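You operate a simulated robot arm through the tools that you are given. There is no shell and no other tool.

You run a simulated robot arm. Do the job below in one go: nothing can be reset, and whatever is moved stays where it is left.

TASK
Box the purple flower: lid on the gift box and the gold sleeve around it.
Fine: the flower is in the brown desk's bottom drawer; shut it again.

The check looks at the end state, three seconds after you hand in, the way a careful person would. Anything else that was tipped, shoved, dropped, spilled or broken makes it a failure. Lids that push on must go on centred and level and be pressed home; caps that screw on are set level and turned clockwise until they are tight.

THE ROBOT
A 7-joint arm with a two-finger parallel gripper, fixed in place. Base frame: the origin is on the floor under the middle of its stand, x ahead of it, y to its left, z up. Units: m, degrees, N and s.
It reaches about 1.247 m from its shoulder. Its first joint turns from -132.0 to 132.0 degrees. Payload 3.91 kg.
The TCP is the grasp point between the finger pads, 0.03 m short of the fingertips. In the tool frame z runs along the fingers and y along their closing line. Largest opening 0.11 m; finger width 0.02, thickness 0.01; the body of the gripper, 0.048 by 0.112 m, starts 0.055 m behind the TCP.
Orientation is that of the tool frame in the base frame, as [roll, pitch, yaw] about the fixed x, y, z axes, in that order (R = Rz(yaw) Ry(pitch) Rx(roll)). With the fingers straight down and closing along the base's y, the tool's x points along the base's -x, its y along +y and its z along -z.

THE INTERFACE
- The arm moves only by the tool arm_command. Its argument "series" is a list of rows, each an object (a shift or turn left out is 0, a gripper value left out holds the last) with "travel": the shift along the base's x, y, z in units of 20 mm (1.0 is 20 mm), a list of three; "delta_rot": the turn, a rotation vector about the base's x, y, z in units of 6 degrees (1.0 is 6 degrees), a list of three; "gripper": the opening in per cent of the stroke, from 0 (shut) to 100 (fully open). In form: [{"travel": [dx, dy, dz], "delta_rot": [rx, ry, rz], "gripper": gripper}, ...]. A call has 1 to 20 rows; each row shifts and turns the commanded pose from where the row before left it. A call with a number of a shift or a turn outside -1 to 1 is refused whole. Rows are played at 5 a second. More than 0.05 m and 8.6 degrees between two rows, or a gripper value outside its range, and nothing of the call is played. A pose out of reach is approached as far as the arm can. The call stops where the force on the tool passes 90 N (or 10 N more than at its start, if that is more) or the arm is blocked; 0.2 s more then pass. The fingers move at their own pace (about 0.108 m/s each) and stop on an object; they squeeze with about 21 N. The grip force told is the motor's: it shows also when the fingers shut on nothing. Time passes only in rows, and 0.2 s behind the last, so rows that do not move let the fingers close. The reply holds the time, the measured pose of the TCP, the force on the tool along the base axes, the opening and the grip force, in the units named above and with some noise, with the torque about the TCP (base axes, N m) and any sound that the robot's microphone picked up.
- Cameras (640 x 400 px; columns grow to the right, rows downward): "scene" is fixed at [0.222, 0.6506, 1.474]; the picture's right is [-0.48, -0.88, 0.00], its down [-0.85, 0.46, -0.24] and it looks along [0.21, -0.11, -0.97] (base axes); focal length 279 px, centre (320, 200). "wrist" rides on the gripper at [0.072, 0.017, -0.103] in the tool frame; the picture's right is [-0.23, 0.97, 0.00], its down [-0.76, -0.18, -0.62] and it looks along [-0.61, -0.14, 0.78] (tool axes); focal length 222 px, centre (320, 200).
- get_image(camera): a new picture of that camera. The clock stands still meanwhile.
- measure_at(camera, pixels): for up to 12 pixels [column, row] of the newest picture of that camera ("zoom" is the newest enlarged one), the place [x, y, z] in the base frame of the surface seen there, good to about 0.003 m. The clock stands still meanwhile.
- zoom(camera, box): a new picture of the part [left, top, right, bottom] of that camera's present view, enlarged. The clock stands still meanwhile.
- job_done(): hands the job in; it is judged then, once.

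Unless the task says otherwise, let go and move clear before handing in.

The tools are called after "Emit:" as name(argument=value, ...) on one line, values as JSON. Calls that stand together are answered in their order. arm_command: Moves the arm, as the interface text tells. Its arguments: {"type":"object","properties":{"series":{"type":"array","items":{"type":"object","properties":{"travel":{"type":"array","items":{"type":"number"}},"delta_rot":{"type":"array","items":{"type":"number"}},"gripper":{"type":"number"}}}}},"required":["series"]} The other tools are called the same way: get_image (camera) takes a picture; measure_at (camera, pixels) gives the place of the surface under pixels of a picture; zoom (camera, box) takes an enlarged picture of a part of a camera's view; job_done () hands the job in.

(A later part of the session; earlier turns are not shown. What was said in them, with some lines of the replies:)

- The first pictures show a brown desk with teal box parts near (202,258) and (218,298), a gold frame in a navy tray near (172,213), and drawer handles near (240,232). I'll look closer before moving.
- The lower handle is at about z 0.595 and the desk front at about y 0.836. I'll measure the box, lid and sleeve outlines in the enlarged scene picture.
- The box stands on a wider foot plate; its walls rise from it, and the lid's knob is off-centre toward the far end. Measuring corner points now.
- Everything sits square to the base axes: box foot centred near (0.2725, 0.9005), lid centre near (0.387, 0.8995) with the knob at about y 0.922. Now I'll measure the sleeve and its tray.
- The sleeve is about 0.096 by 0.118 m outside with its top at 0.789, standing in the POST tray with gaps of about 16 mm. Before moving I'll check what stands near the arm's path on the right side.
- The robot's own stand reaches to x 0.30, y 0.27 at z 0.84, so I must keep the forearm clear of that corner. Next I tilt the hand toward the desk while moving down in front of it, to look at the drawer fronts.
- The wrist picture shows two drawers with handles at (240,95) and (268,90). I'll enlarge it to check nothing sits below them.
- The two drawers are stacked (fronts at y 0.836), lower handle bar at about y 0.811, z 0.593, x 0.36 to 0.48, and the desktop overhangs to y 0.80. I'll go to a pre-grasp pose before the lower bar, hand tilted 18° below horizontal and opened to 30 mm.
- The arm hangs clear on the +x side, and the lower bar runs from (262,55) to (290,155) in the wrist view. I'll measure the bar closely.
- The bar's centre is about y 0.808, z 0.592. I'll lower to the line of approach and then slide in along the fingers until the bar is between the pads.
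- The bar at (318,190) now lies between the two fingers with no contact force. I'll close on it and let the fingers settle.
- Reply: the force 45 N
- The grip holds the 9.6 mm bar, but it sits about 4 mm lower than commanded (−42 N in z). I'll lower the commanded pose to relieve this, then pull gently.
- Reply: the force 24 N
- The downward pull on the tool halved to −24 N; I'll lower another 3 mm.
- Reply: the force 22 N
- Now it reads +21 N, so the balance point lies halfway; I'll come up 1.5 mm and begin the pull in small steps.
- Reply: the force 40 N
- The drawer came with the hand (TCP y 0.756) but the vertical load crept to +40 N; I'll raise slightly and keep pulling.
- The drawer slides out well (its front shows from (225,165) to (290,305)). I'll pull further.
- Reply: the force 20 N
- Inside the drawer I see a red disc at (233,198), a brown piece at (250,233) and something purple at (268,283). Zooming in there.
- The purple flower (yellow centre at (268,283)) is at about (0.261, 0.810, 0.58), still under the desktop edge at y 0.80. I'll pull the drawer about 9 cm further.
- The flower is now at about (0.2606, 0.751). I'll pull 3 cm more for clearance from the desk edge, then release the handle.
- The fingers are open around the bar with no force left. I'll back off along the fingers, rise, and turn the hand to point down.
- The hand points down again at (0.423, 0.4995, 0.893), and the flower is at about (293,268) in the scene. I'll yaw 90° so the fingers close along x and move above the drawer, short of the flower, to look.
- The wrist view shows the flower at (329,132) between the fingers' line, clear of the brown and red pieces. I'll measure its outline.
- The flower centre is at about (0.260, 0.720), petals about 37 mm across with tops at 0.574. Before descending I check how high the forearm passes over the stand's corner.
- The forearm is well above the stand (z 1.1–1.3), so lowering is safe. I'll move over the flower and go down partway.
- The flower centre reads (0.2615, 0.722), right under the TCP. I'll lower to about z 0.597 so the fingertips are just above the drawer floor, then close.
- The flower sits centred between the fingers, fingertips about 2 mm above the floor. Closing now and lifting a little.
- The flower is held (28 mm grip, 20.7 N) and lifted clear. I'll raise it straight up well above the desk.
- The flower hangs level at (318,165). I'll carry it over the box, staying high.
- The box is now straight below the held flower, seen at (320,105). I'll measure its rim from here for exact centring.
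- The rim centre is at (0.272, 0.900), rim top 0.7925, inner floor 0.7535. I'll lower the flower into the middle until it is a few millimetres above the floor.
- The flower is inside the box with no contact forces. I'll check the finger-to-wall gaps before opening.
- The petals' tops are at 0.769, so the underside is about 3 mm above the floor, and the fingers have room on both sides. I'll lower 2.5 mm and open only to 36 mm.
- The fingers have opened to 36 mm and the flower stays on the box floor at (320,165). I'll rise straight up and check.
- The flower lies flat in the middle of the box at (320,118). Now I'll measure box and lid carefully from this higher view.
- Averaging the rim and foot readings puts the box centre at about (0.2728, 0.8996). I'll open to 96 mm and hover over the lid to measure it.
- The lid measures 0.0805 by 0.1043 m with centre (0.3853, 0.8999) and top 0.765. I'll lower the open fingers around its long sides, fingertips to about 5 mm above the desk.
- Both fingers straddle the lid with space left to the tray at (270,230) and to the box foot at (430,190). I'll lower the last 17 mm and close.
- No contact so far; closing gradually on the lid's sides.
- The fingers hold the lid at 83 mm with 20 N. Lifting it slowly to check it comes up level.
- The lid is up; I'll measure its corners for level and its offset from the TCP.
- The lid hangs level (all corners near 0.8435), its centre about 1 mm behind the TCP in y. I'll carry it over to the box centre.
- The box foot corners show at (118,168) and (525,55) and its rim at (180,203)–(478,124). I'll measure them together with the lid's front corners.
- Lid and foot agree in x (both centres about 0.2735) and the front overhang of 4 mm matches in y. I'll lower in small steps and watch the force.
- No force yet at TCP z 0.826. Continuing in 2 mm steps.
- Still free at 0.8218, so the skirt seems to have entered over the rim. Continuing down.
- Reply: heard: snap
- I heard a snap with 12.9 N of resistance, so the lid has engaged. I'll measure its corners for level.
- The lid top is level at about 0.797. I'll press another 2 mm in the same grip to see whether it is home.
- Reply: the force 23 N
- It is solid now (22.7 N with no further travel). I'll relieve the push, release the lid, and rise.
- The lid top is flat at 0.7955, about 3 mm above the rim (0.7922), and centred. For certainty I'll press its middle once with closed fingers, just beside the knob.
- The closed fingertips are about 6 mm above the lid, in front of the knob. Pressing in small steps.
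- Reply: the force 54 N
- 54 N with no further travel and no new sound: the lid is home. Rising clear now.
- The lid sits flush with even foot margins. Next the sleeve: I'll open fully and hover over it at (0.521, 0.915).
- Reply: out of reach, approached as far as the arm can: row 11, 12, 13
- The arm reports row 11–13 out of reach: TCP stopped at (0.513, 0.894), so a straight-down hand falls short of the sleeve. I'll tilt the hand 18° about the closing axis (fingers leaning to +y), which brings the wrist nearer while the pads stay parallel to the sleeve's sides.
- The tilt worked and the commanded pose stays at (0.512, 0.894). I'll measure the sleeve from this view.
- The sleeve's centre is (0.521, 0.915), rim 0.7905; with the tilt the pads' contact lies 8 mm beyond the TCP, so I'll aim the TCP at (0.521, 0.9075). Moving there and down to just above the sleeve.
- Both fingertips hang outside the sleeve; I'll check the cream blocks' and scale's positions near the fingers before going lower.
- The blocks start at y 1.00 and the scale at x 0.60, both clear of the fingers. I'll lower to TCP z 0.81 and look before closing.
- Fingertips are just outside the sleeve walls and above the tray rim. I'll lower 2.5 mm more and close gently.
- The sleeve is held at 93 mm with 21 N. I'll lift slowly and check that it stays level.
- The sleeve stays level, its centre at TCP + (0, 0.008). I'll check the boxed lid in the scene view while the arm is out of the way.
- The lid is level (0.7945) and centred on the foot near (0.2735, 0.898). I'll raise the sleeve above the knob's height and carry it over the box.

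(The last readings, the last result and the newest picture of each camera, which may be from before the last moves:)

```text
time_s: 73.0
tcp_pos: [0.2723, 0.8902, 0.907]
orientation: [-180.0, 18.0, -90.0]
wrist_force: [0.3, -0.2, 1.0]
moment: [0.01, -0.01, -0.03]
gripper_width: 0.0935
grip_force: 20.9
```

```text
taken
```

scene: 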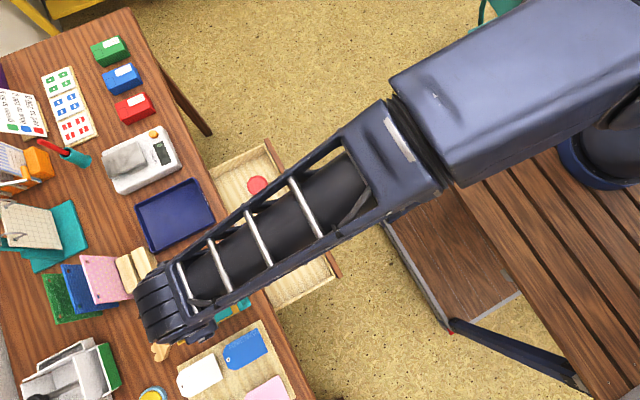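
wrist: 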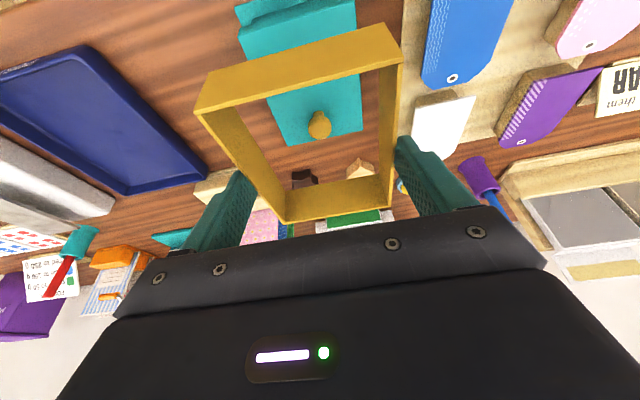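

The sleeve is now over the box (lid seen at (300,90) through and ahead of it). I'll measure both in one picture.

Emit:
zoom(camera="wrist", box=[190, 0, 420, 230])

```text
1.74 times, centred on (305, 115) of wrist
```

zoom: 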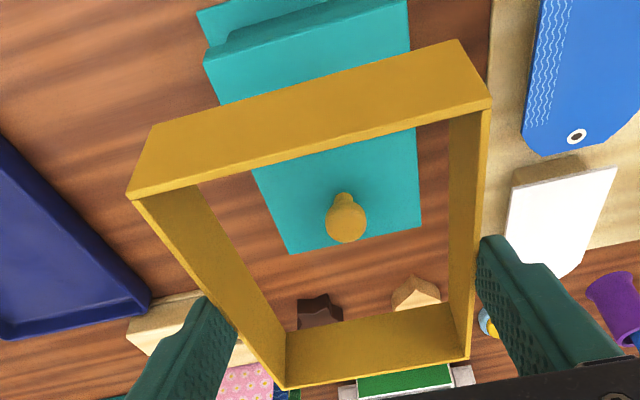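

Emit:
measure_at(camera="zoom", pixels=[[206, 62], [407, 4], [418, 226], [292, 251], [260, 180], [415, 150], [340, 241], [345, 215], [310, 33], [200, 14], [412, 50], [216, 85]])

Emit:
measure_at(camera="zoom", pixels=[[131, 195], [487, 103], [467, 356], [286, 385], [310, 149], [205, 275], [482, 180], [380, 370], [250, 166], [400, 126], [245, 332], [475, 280]])

```text
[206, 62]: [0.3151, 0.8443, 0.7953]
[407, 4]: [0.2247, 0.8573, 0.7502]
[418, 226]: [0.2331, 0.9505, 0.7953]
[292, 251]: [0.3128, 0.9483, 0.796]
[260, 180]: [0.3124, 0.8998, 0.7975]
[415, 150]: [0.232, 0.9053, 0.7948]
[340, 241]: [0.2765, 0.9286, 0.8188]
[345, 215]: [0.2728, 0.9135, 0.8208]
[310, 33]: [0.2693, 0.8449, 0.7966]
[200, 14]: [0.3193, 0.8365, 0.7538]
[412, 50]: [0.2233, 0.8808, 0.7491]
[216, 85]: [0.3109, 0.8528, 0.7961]
```

```text
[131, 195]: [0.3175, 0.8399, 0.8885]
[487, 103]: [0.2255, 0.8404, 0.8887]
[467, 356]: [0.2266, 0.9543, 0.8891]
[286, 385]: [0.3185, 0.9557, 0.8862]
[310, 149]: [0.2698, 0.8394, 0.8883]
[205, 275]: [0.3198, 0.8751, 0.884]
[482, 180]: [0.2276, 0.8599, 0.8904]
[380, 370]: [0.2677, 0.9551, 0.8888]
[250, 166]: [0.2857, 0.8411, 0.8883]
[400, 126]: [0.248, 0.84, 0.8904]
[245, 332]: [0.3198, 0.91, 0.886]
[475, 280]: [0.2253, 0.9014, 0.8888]
```

In this one picture the sleeve centre (0.2725, 0.8977) and lid centre (0.273, 0.8973) agree within a millimetre. I'll nudge x by 0.6 mm and lower to just above the lid.

Emit:
arm_command(series=[{"travel": [0.03, 0, -0.6], "gripper": 75}, {"travel": [0, 0, -0.7]}, {"travel": [0, 0, -0.7]}, {"travel": [0, 0, -0.5]}, {}])

Emit:
zoom(camera="wrist", box=[190, 0, 420, 230])

```text
time_s: 74.2
tcp_pos: [0.2718, 0.8901, 0.8567]
orientation: [-180.0, 18.0, -89.8]
wrist_force: [-0.1, 0.4, -0.4]
moment: [0.0, -0.02, 0.03]
gripper_width: 0.0936
grip_force: 21.0
```

```text
1.74 times, centred on (305, 115) of wrist
```

zoom: 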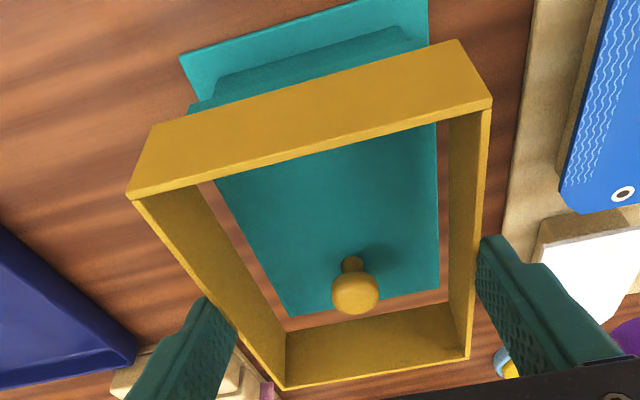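

The lid shows well inside the sleeve's opening. I'll re-measure lid edges against the sleeve's rims here.

Emit:
measure_at(camera="zoom", pixels=[[250, 240], [275, 290], [436, 200], [437, 260], [390, 299], [310, 310], [195, 108], [300, 72], [420, 48], [131, 195], [487, 103], [467, 356]])

Emit:
measure_at(camera="zoom", pixels=[[286, 385], [310, 149], [205, 275], [482, 180], [380, 370], [475, 280], [235, 210], [436, 150], [434, 285], [350, 305], [183, 60], [425, 10]])

```text
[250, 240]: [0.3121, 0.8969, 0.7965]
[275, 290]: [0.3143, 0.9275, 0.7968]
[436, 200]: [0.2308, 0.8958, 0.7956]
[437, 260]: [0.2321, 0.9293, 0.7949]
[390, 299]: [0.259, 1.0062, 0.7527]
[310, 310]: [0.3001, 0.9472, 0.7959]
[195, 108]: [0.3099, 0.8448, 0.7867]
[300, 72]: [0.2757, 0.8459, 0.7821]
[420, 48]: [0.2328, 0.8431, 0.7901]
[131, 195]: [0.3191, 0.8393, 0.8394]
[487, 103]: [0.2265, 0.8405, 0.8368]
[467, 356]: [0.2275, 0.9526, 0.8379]
```

```text
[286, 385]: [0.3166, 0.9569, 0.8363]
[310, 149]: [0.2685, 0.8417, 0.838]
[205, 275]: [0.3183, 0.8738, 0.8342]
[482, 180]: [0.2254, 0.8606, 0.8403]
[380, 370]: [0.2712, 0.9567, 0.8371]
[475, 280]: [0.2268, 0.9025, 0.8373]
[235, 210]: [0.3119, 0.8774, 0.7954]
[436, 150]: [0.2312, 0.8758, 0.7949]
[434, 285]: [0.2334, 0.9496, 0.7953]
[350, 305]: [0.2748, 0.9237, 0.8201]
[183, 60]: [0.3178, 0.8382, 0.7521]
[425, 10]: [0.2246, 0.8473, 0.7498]
```

All four margins between lid and sleeve are about 3–4 mm. I'll shift y by −0.6 mm and lower slowly, watching the force.

Emit:
arm_command(series=[{"travel": [0, -0.03, -0.15], "gripper": 75}, {"travel": [0, 0, -0.15]}, {"travel": [0, 0, -0.15]}, {"travel": [0, 0, -0.15]}, {"travel": [0, 0, -0.15]}, {}])

Emit:
zoom(camera="wrist", box=[190, 0, 420, 230])

```text
time_s: 75.6
tcp_pos: [0.2726, 0.8909, 0.8411]
orientation: [-180.0, 17.9, -90.0]
wrist_force: [0.0, 0.4, 0.3]
moment: [0.0, 0.02, 0.02]
gripper_width: 0.0934
grip_force: 20.7
```

```text
1.74 times, centred on (305, 115) of wrist
```

zoom: 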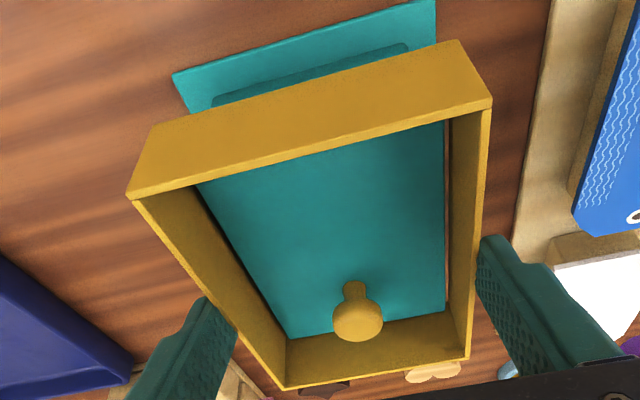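

The sleeve has passed below the lid's top with no force and the lid shows inside all four walls. Continuing down.

Emit:
arm_command(series=[{"travel": [0, 0, -0.2], "gripper": 75}, {"travel": [0, 0, -0.2]}, {"travel": [0, 0, -0.2]}, {"travel": [0, 0, -0.2]}, {"travel": [0, 0, -0.2]}, {}])

Emit:
zoom(camera="wrist", box=[190, 0, 420, 230])

```text
time_s: 77.0
tcp_pos: [0.2731, 0.8897, 0.8218]
orientation: [179.9, 18.0, -90.0]
wrist_force: [0.7, -0.3, -0.2]
moment: [-0.01, 0.02, -0.03]
gripper_width: 0.0934
grip_force: 21.1
```

```text
1.74 times, centred on (305, 115) of wrist
```

zoom: 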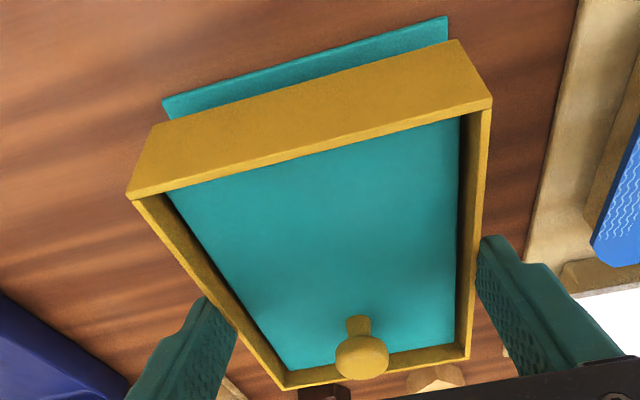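

Still free at 0.822 with the lid evenly inside. Going on in smaller steps to the foot.

Emit:
arm_command(series=[{"travel": [0, 0, -0.15], "gripper": 75}, {"travel": [0, 0, -0.15]}, {"travel": [0, 0, -0.15]}, {"travel": [0, 0, -0.1]}, {}])

Emit:
zoom(camera="wrist", box=[190, 0, 420, 230])

```text
time_s: 78.2
tcp_pos: [0.2714, 0.8907, 0.8106]
orientation: [180.0, 18.0, -90.0]
wrist_force: [-0.8, 0.8, 0.2]
moment: [-0.01, 0.03, -0.01]
gripper_width: 0.0933
grip_force: 20.7
```

```text
1.74 times, centred on (305, 115) of wrist
```

zoom: 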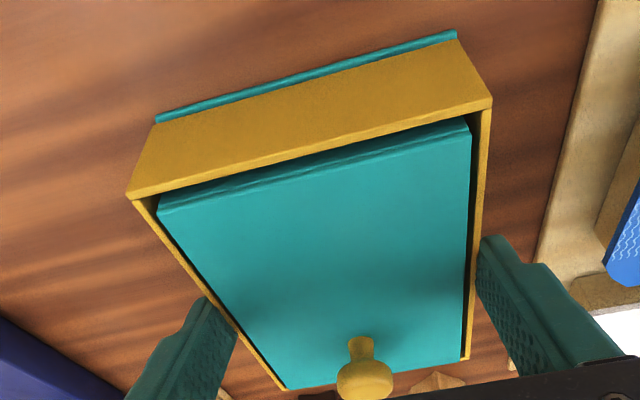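

The lid's top is now above the sleeve's upper edge, and the foot shows as a thin strip in front at (310,75). I'll go down 1 mm at a time until it rests.

Emit:
arm_command(series=[{"travel": [0, 0, -0.07], "gripper": 75}, {"travel": [0, 0, -0.06]}, {}])

```text
time_s: 79.0
tcp_pos: [0.271, 0.8906, 0.807]
orientation: [-179.9, 18.0, -89.9]
wrist_force: [-0.3, -0.1, 0.0]
moment: [0.0, 0.0, 0.03]
gripper_width: 0.0933
grip_force: 20.8
```

Emit:
arm_command(series=[{"travel": [0, 0, -0.06], "gripper": 75}, {"travel": [0, 0, -0.05]}, {}])

Emit:
zoom(camera="wrist", box=[190, 0, 420, 230])

```text
time_s: 79.8
tcp_pos: [0.2726, 0.8908, 0.8059]
orientation: [180.0, 18.1, -90.0]
wrist_force: [0.2, -0.4, 15.6]
moment: [-0.03, -0.07, -0.01]
gripper_width: 0.0932
grip_force: 20.8
```

```text
1.74 times, centred on (305, 115) of wrist
```

zoom: 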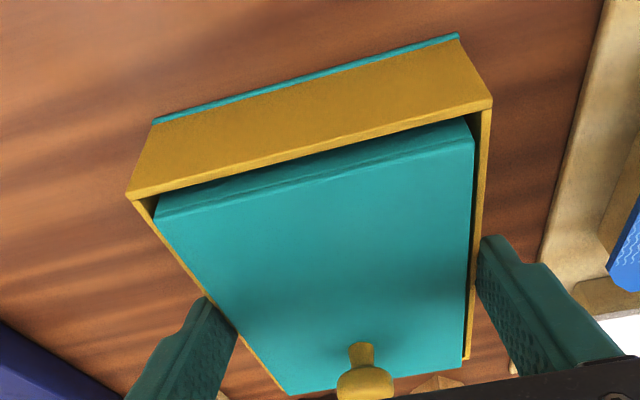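

The sleeve has touched the foot plate (15.6 N at TCP z 0.806, matching its height in the tray). I'll relieve the push, open a little and rise along the fingers.

Emit:
arm_command(series=[{"travel": [0, 0, 0.07], "gripper": 75}, {"gripper": 92}, {"gripper": 96}, {"gripper": 96}, {}])

Emit:
zoom(camera="wrist", box=[190, 0, 420, 230])

```text
time_s: 81.0
tcp_pos: [0.272, 0.8893, 0.807]
orientation: [-180.0, 18.0, -90.0]
wrist_force: [0.3, 0.2, 0.1]
moment: [-0.01, 0.03, 0.0]
gripper_width: 0.1057
grip_force: 0.0
```

```text
1.74 times, centred on (305, 115) of wrist
```

zoom: 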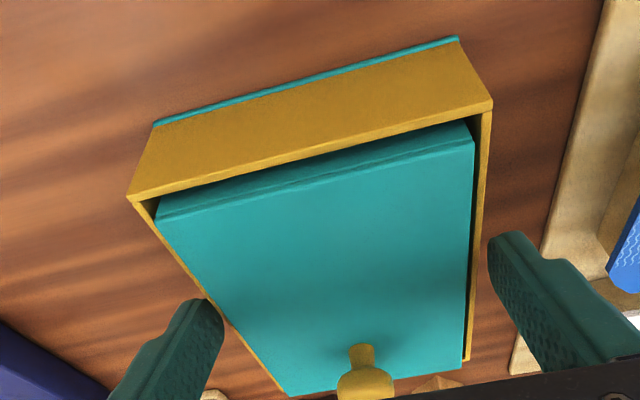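

Both fingers are free of the sleeve with gaps of about 6 mm. Rising straight up.

Emit:
arm_command(series=[{"travel": [0, 0, 0.4], "gripper": 96}, {"travel": [0, 0, 0.7]}, {"travel": [0, 0, 0.9]}, {"travel": [0, 0, 0.9]}, {"travel": [0, 0, 0.9]}, {"travel": [0, 0, 0.9]}, {"travel": [0, 0, 0.9]}, {}])

Emit:
get_image(camera="wrist")

```text
time_s: 82.8
tcp_pos: [0.2712, 0.8901, 0.9201]
orientation: [179.9, 18.0, -89.9]
wrist_force: [-0.4, 0.5, -0.2]
moment: [0.0, -0.02, 0.0]
gripper_width: 0.1056
grip_force: 0.0
```

```text
taken
```

wrist: 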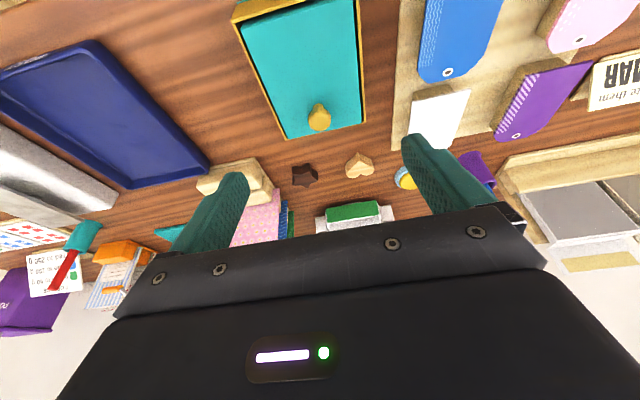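

The sleeve is around the box. I'll now retreat from the desk, level the hand and turn it back, to free the view and get ready for the drawer.

Emit:
arm_command(series=[{"travel": [0, -1, 0], "delta_rot": [-0.3, 0, 0], "gripper": 60}, {"travel": [0, -1, 0], "delta_rot": [-0.3, 0, 0]}, {"travel": [0, -1, 0], "delta_rot": [-0.3, 0, 0]}, {"travel": [0, -1, 0], "delta_rot": [-0.3, 0, 0]}, {"travel": [0, -1, 0], "delta_rot": [-0.3, 0, 0]}, {"travel": [0, -1, 0], "delta_rot": [-0.3, 0, 0]}, {"travel": [0, -1, 0], "delta_rot": [-0.3, 0, 0]}, {"travel": [0, -1, 0], "delta_rot": [-0.3, 0, 0]}, {"travel": [0, -1, 0], "delta_rot": [-0.3, 0, 0]}, {"travel": [0, -1, 0], "delta_rot": [-0.3, 0, 0]}])

Emit:
arm_command(series=[{"travel": [0.497, -0.633, -0.1], "delta_rot": [0, 0, -1], "gripper": 30}, {"travel": [0.497, -0.633, -0.1], "delta_rot": [0, 0, -1]}, {"travel": [0.497, -0.633, -0.1], "delta_rot": [0, 0, -1]}, {"travel": [0.497, -0.633, -0.1], "delta_rot": [0, 0, -1]}, {"travel": [0.497, -0.633, -0.1], "delta_rot": [0, 0, -1]}, {"travel": [0.497, -0.633, -0.1], "delta_rot": [0, 0, -1]}, {"travel": [0.497, -0.633, -0.1], "delta_rot": [0, 0, -1]}, {"travel": [0.497, -0.633, -0.1], "delta_rot": [0, 0, -1]}, {"travel": [0.497, -0.633, -0.1], "delta_rot": [0, 0, -1]}, {"travel": [0.497, -0.633, -0.1], "delta_rot": [0, 0, -1]}, {"travel": [0.497, -0.633, -0.1], "delta_rot": [0, 0, -1]}, {"travel": [0.497, -0.633, -0.1], "delta_rot": [0, 0, -1]}, {"travel": [0.497, -0.633, -0.1], "delta_rot": [0, 0, -1]}, {"travel": [0.497, -0.633, -0.1], "delta_rot": [0, 0, -1]}, {"travel": [0.497, -0.633, -0.1], "delta_rot": [0, 0, -1]}])

Emit:
get_image(camera="scene")

```text
time_s: 85.0
tcp_pos: [0.2725, 0.6899, 0.9183]
orientation: [-180.0, 0.0, -90.0]
wrist_force: [-0.1, 0.1, -0.2]
moment: [-0.01, 0.01, -0.01]
gripper_width: 0.0659
grip_force: 0.1
```

```text
time_s: 88.2
tcp_pos: [0.4218, 0.4999, 0.8879]
orientation: [179.9, 0.1, -180.0]
wrist_force: [-0.3, -0.1, -0.8]
moment: [0.0, 0.02, 0.0]
gripper_width: 0.0331
grip_force: 0.1
```

```text
taken
```

scene: 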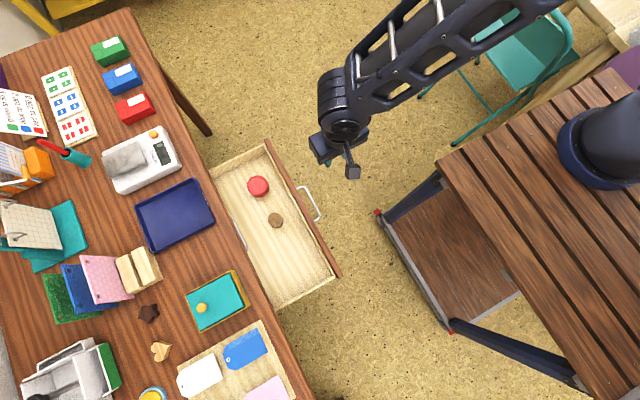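

Emit:
zoom(camera="scene", box=[175, 255, 265, 345])

Emit:
measure_at(camera="scene", pixels=[[275, 200], [316, 205], [305, 190], [290, 175], [310, 220], [335, 275], [265, 145], [258, 187], [276, 220]])

```text
4.44 times, centred on (220, 300) of scene
```

zoom: 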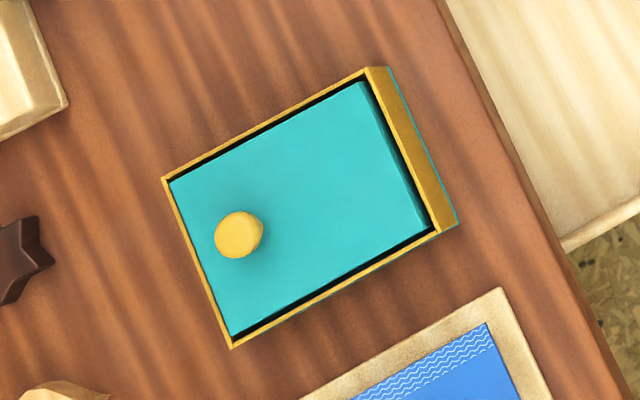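

```text
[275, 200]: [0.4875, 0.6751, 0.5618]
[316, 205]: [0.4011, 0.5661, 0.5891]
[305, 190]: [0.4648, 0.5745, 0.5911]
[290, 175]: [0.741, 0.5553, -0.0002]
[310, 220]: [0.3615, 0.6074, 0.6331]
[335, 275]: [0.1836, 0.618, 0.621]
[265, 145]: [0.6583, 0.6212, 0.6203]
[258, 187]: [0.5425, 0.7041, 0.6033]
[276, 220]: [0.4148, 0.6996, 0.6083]
```

The enlarged view shows the sleeve evenly around the lidded box and resting on the foot. I'll measure the sleeve's top edge for level.

Emit:
measure_at(camera="zoom", pixels=[[164, 178], [368, 70], [438, 228], [234, 346], [265, 125], [403, 150], [340, 287], [198, 262], [384, 70], [456, 220], [448, 222], [300, 170]])

Emit:
arm_command(series=[{"delta_rot": [1, 0, 0], "gripper": 30}, {"delta_rot": [1, 0, 0]}, {"delta_rot": [1, 0, 0]}, {"delta_rot": [1, 0, 0]}, {"delta_rot": [1, 0, 0]}, {"delta_rot": [1, 0, 0]}, {"delta_rot": [1, 0, 0]}, {"delta_rot": [1, 0, 0]}, {"delta_rot": [1, 0, 0]}, {"delta_rot": [1, 0, 0]}, {"delta_rot": [1, 0, 0]}, {"delta_rot": [1, 0, 0]}])

Emit:
get_image(camera="wrist")

```text
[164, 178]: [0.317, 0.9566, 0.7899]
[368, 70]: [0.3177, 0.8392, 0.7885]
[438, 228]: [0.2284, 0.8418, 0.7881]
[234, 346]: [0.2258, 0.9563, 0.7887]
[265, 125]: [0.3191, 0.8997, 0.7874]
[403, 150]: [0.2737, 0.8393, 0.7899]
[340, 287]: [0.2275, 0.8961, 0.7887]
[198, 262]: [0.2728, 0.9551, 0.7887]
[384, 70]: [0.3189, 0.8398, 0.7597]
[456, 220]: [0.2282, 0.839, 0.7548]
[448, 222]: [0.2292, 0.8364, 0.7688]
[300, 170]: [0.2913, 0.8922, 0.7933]
```

```text
time_s: 90.8
tcp_pos: [0.422, 0.4992, 0.889]
orientation: [107.8, 0.0, -179.9]
wrist_force: [-1.1, -0.4, -0.2]
moment: [-0.01, -0.01, -0.02]
gripper_width: 0.0332
grip_force: 0.0
```

```text
taken
```

wrist: 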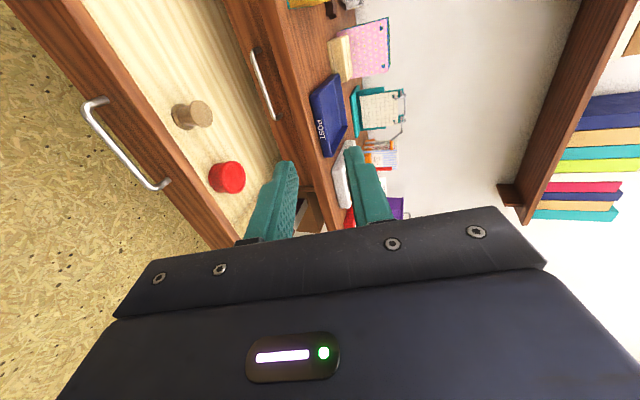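

The sleeve's edge is level (0.788 all around). The drawer handle is at (125,140) in the wrist view; I'll go down in front of it on the path I left by.

Emit:
arm_command(series=[{"travel": [-0.03, 0, -0.99], "gripper": 30}, {"travel": [-0.03, 0, -0.99]}, {"travel": [0, 0, -0.99]}, {"travel": [0, 0, -0.99]}, {"travel": [0, 0, -0.99]}, {"travel": [0, 0, -0.99]}, {"travel": [0, 0, -0.99]}, {"travel": [0, 0, -0.99]}, {"travel": [0, 0, -0.99]}, {"travel": [0, 0, -0.99]}, {"travel": [0, 0, -0.99]}, {"travel": [0, 0, -0.99]}, {"travel": [0, 0, -0.99]}, {"travel": [0, 0, -0.99]}, {}])

Emit:
get_image(camera="wrist")

```text
time_s: 94.0
tcp_pos: [0.4198, 0.4991, 0.6114]
orientation: [107.9, 0.0, -179.9]
wrist_force: [0.8, 0.7, -0.5]
moment: [0.01, -0.03, 0.01]
gripper_width: 0.0329
grip_force: 0.1
```

```text
taken
```

wrist: 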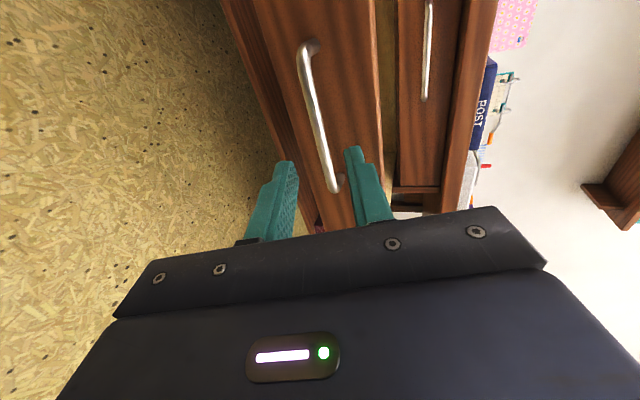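

The handle bar runs from (305,50) to (335,190), lined up with the gap between the fingers. Sliding in along the fingers and gripping it.

Emit:
arm_command(series=[{"travel": [0, 0.951, -0.309], "gripper": 30}, {"travel": [0, 0.951, -0.309]}, {"travel": [0, 0.85, -0.28]}, {}, {"gripper": 10}, {"gripper": 0}, {"gripper": 0}, {"gripper": 0}])

Emit:
get_image(camera="wrist")

```text
time_s: 95.8
tcp_pos: [0.4194, 0.5548, 0.5938]
orientation: [107.8, 0.0, 180.0]
wrist_force: [-0.2, 0.9, 13.8]
moment: [0.21, 0.31, 0.02]
gripper_width: 0.0096
grip_force: 45.0
```

```text
taken
```

wrist: 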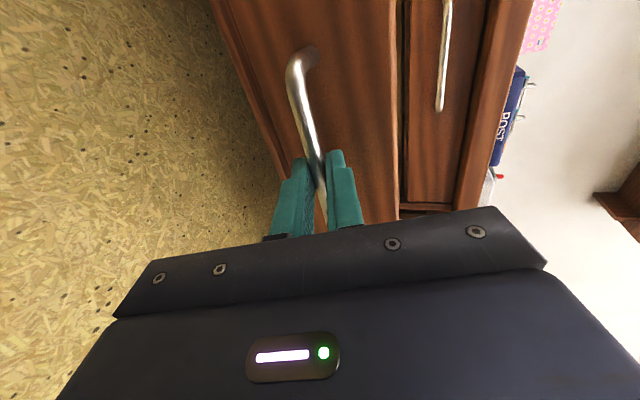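

The bar is gripped (9.6 mm, small loads). Pushing the drawer in smoothly.

Emit:
arm_command(series=[{"travel": [0, 0.3, 0.02], "gripper": 0}, {"travel": [0, 0.5, 0]}, {"travel": [0, 0.6, 0]}, {"travel": [0, 0.6, 0]}, {"travel": [0, 0.6, 0]}, {"travel": [0, 0.6, 0]}, {"travel": [0, 0.6, 0]}, {"travel": [0, 0.5, 0]}, {"travel": [0, 0.4, 0]}])

```text
time_s: 97.8
tcp_pos: [0.4178, 0.6491, 0.5942]
orientation: [108.0, 0.0, -179.9]
wrist_force: [-4.5, -1.2, -1.0]
moment: [0.0, 0.11, -0.38]
gripper_width: 0.0097
grip_force: 44.9
```

Moving freely (TCP y 0.649). Continuing to push.

Emit:
arm_command(series=[{"travel": [0.03, 0.5, 0], "gripper": 0}, {"travel": [0, 0.6, 0]}, {"travel": [0, 0.6, 0]}, {"travel": [0, 0.6, 0]}, {"travel": [0, 0.6, 0]}, {"travel": [0, 0.6, 0]}, {"travel": [0, 0.5, 0]}, {"travel": [0, 0.4, 0]}, {"travel": [0, 0.4, 0]}])

Emit:
get_image(camera="scene")

```text
time_s: 99.8
tcp_pos: [0.4189, 0.7437, 0.594]
orientation: [108.0, -0.1, -179.9]
wrist_force: [-12.7, 0.0, -7.2]
moment: [-0.15, 0.03, -0.48]
gripper_width: 0.0097
grip_force: 44.6
```

```text
taken
```

scene: 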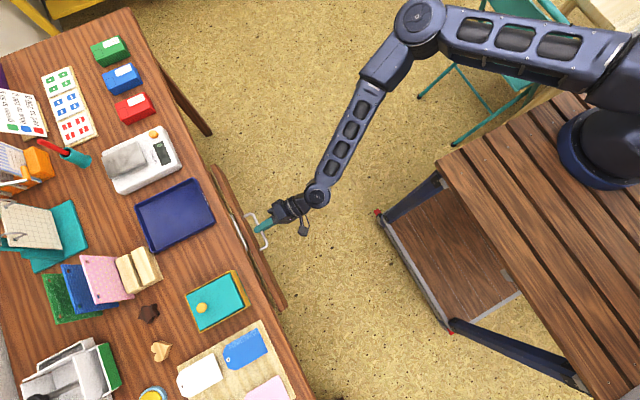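

About 5 cm remain. I'll ease the sideways load and keep pushing.

Emit:
arm_command(series=[{"travel": [-0.06, 0.3, 0], "gripper": 0}, {"travel": [0, 0.4, 0]}, {"travel": [0, 0.4, 0]}, {"travel": [0, 0.4, 0]}, {"travel": [0, 0.3, 0]}, {"travel": [0, 0.2, 0]}])

```text
time_s: 101.2
tcp_pos: [0.4195, 0.7842, 0.5941]
orientation: [108.0, 0.0, -180.0]
wrist_force: [-0.2, -0.2, -12.0]
moment: [-0.17, -0.15, -1.11]
gripper_width: 0.0098
grip_force: 45.1
```

Emit:
arm_command(series=[{"travel": [0, 0.15, 0], "gripper": 0}, {"travel": [0, 0.15, 0]}, {"travel": [0, 0.1, 0]}, {}])

```text
time_s: 102.2
tcp_pos: [0.419, 0.7911, 0.5936]
orientation: [108.0, -0.1, -179.9]
wrist_force: [6.3, -36.8, -2.6]
moment: [-0.22, 0.06, -0.51]
gripper_width: 0.0094
grip_force: 45.6
```

The resistance jumped to 37 N at TCP y 0.791, near the starting grip position. One more small push to confirm the stop.

Emit:
arm_command(series=[{"travel": [0, 0.1, 0], "gripper": 0}, {}])

Emit:
get_image(camera="scene")

Emit:
get_image(camera="wrist")

```text
time_s: 102.8
tcp_pos: [0.419, 0.7936, 0.5938]
orientation: [107.9, 0.0, 180.0]
wrist_force: [8.7, -43.3, -12.2]
moment: [-0.38, 0.1, -0.27]
gripper_width: 0.0098
grip_force: 45.3
```

```text
taken
```

scene: 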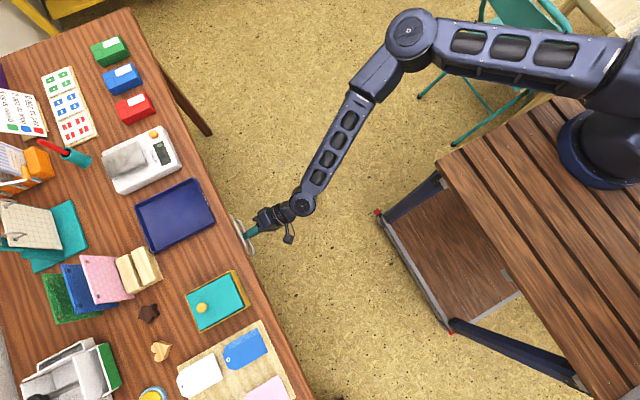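

```text
taken
```

wrist: 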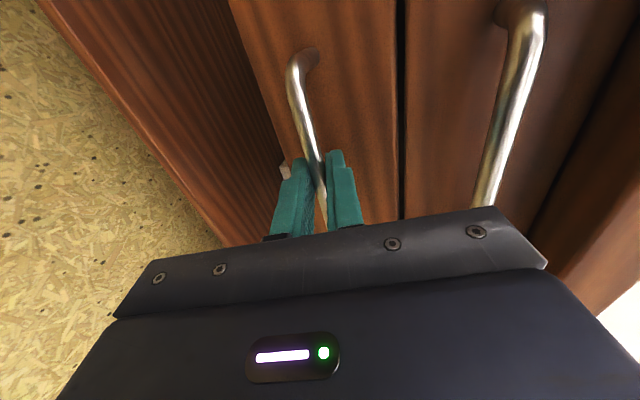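

The view matches the closed state at the start. I'll push a further 2 mm to be sure, then measure the two drawer fronts against each other.

Emit:
arm_command(series=[{"travel": [0, 0.1, 0], "gripper": 0}, {}])

Emit:
measure_at(camera="wrist", pixels=[[350, 60], [370, 100], [360, 140], [420, 60], [430, 100], [440, 140], [380, 60], [430, 30], [360, 30], [450, 60]])

```text
time_s: 103.4
tcp_pos: [0.4197, 0.7969, 0.5923]
orientation: [108.0, 0.0, -180.0]
wrist_force: [4.7, -46.7, -21.5]
moment: [-0.5, 0.16, -0.27]
gripper_width: 0.0099
grip_force: 44.9
```

```text
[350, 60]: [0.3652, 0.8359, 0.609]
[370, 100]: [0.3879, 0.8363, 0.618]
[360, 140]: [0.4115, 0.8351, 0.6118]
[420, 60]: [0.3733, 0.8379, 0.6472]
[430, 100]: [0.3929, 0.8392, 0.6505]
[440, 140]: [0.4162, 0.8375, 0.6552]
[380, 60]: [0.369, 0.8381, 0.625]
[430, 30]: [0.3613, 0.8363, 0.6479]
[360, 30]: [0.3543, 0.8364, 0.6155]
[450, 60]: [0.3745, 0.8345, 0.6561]
```

Lower front at y 0.836 and upper front at 0.8375 are flush; at 47 N the fingers merely slip along the bar, so the drawer is shut. I'll ease back 2 mm, open just enough, and withdraw along the fingers.

Emit:
arm_command(series=[{"travel": [0, -0.12, 0], "gripper": 0}, {"gripper": 22}, {"gripper": 22}, {}])

Emit:
get_image(camera="wrist")

```text
time_s: 104.4
tcp_pos: [0.4181, 0.7954, 0.5946]
orientation: [108.0, 0.0, -180.0]
wrist_force: [0.2, 0.8, -0.2]
moment: [0.0, 0.01, 0.0]
gripper_width: 0.024
grip_force: 0.0
```

```text
taken
```

wrist: 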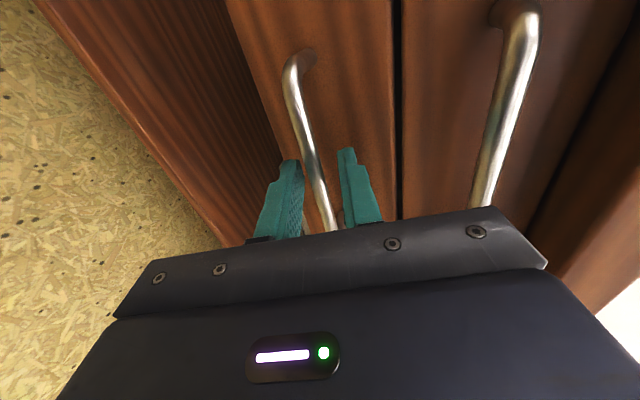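

The fingers are off the bar with no forces. Backing out along the fingers, then up and away.

Emit:
arm_command(series=[{"travel": [0, -0.713, 0.232], "gripper": 22}, {"travel": [0, -0.951, 0.309]}, {"travel": [0, -0.951, 0.309]}, {"travel": [0, -0.951, 0.309]}, {"travel": [0, -0.951, 0.309]}, {"travel": [0, -1, 0.3]}, {"travel": [0, -1, 0.5]}, {"travel": [0, -0.6, 1]}, {"travel": [0, -0.3, 1]}, {"travel": [0, 0, 1]}, {"travel": [0, 0, 1]}, {"travel": [0, 0, 1]}, {"travel": [0, 0, 1]}, {}])

Emit:
get_image(camera="wrist")

Emit:
get_image(camera="scene")

```text
time_s: 107.4
tcp_pos: [0.4177, 0.6447, 0.76]
orientation: [108.1, 0.0, 180.0]
wrist_force: [-0.1, -0.3, 0.2]
moment: [0.01, -0.02, 0.0]
gripper_width: 0.0243
grip_force: 0.1
```

```text
taken
```

wrist: 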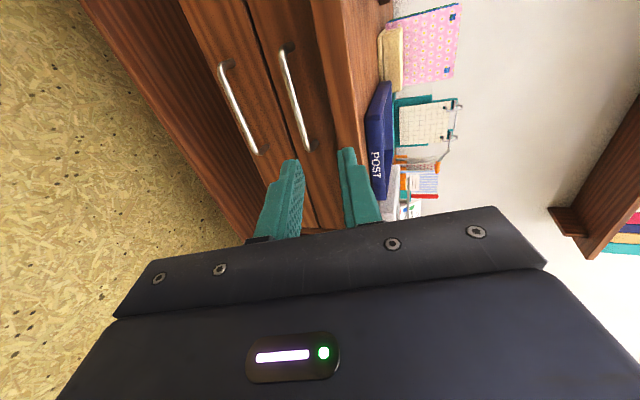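

```text
taken
```

scene: 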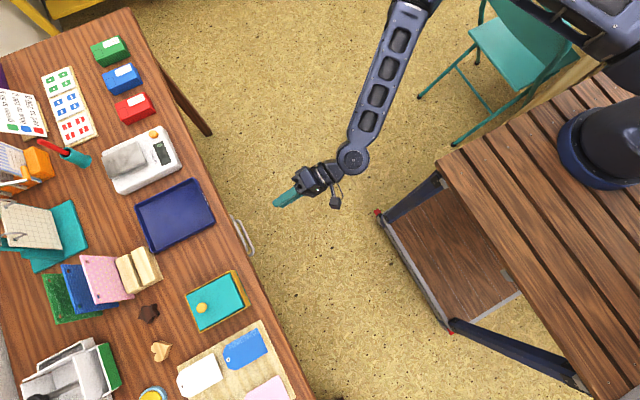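

Both handles look flush again and the desk items are as before, apart from the boxed flower. I'll compare the drawer fronts and give the box one last close look.

Emit:
measure_at(camera="wrist", pixels=[[210, 50], [225, 50], [245, 90], [265, 130], [280, 40], [265, 30], [300, 90], [315, 100], [240, 20], [230, 100], [285, 170], [315, 170]])

Emit:
zoom(camera="wrist", box=[160, 0, 400, 240])

Emit:
zoom(camera="scene", box=[120, 160, 280, 340])

```text
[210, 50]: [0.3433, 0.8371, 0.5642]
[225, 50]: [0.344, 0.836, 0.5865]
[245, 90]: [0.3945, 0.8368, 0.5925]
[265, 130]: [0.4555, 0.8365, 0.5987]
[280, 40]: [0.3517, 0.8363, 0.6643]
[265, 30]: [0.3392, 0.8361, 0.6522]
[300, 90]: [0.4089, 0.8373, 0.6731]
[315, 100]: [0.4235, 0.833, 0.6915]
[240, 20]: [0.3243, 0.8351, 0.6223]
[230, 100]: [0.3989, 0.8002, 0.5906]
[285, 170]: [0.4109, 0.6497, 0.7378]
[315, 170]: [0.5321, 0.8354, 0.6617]
```

```text
1.67 times, centred on (280, 120) of wrist
```

zoom: 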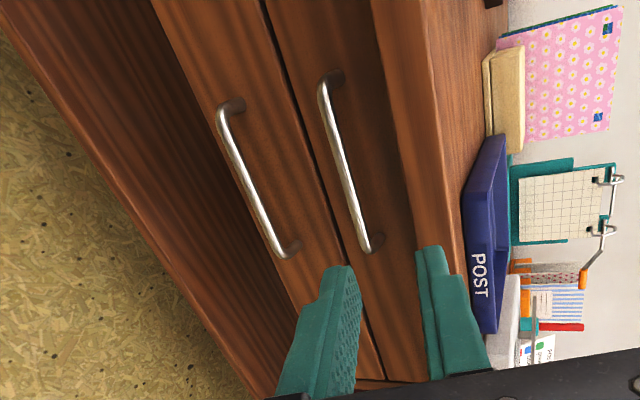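

```text
2.22 times, centred on (200, 250) of scene
```

zoom: 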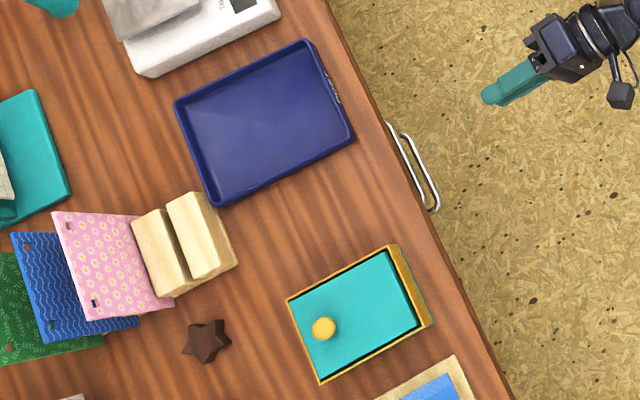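

Both drawer fronts read y 0.836–0.837, so the drawer is shut. The handles match the first picture. The box is lidded with the gold sleeve level around it, the other items are where they were, and the arm is clear, so I'm handing in.

Emit:
job_done()

```text
The job is handed in.
```

The purple flower is in the gift box, with the lid on and the gold sleeve around it. The brown desk's bottom drawer is shut again, and I have handed the job in.

- **Flower:** it lies flat in the middle of the box.
- **Lid:** it snapped on level and did not move further when I pressed its middle with about 54 N.
- **Sleeve:** it rests on the box's foot plate. Its top edge is level at about z 0.788, with a few millimetres of space to the lid on each side.
- **Drawer:** its front is flush with the upper drawer, both at y 0.836–0.837. The red piece and the brown piece in it were not touched.
- **Other items:** nothing else on the desk looks moved in the last pictures. The empty POST tray is where it was.

Pressing the lid may have shifted the box about 2 mm towards the desk edge, which is within the measuring error. I centred the sleeve on the box after that.
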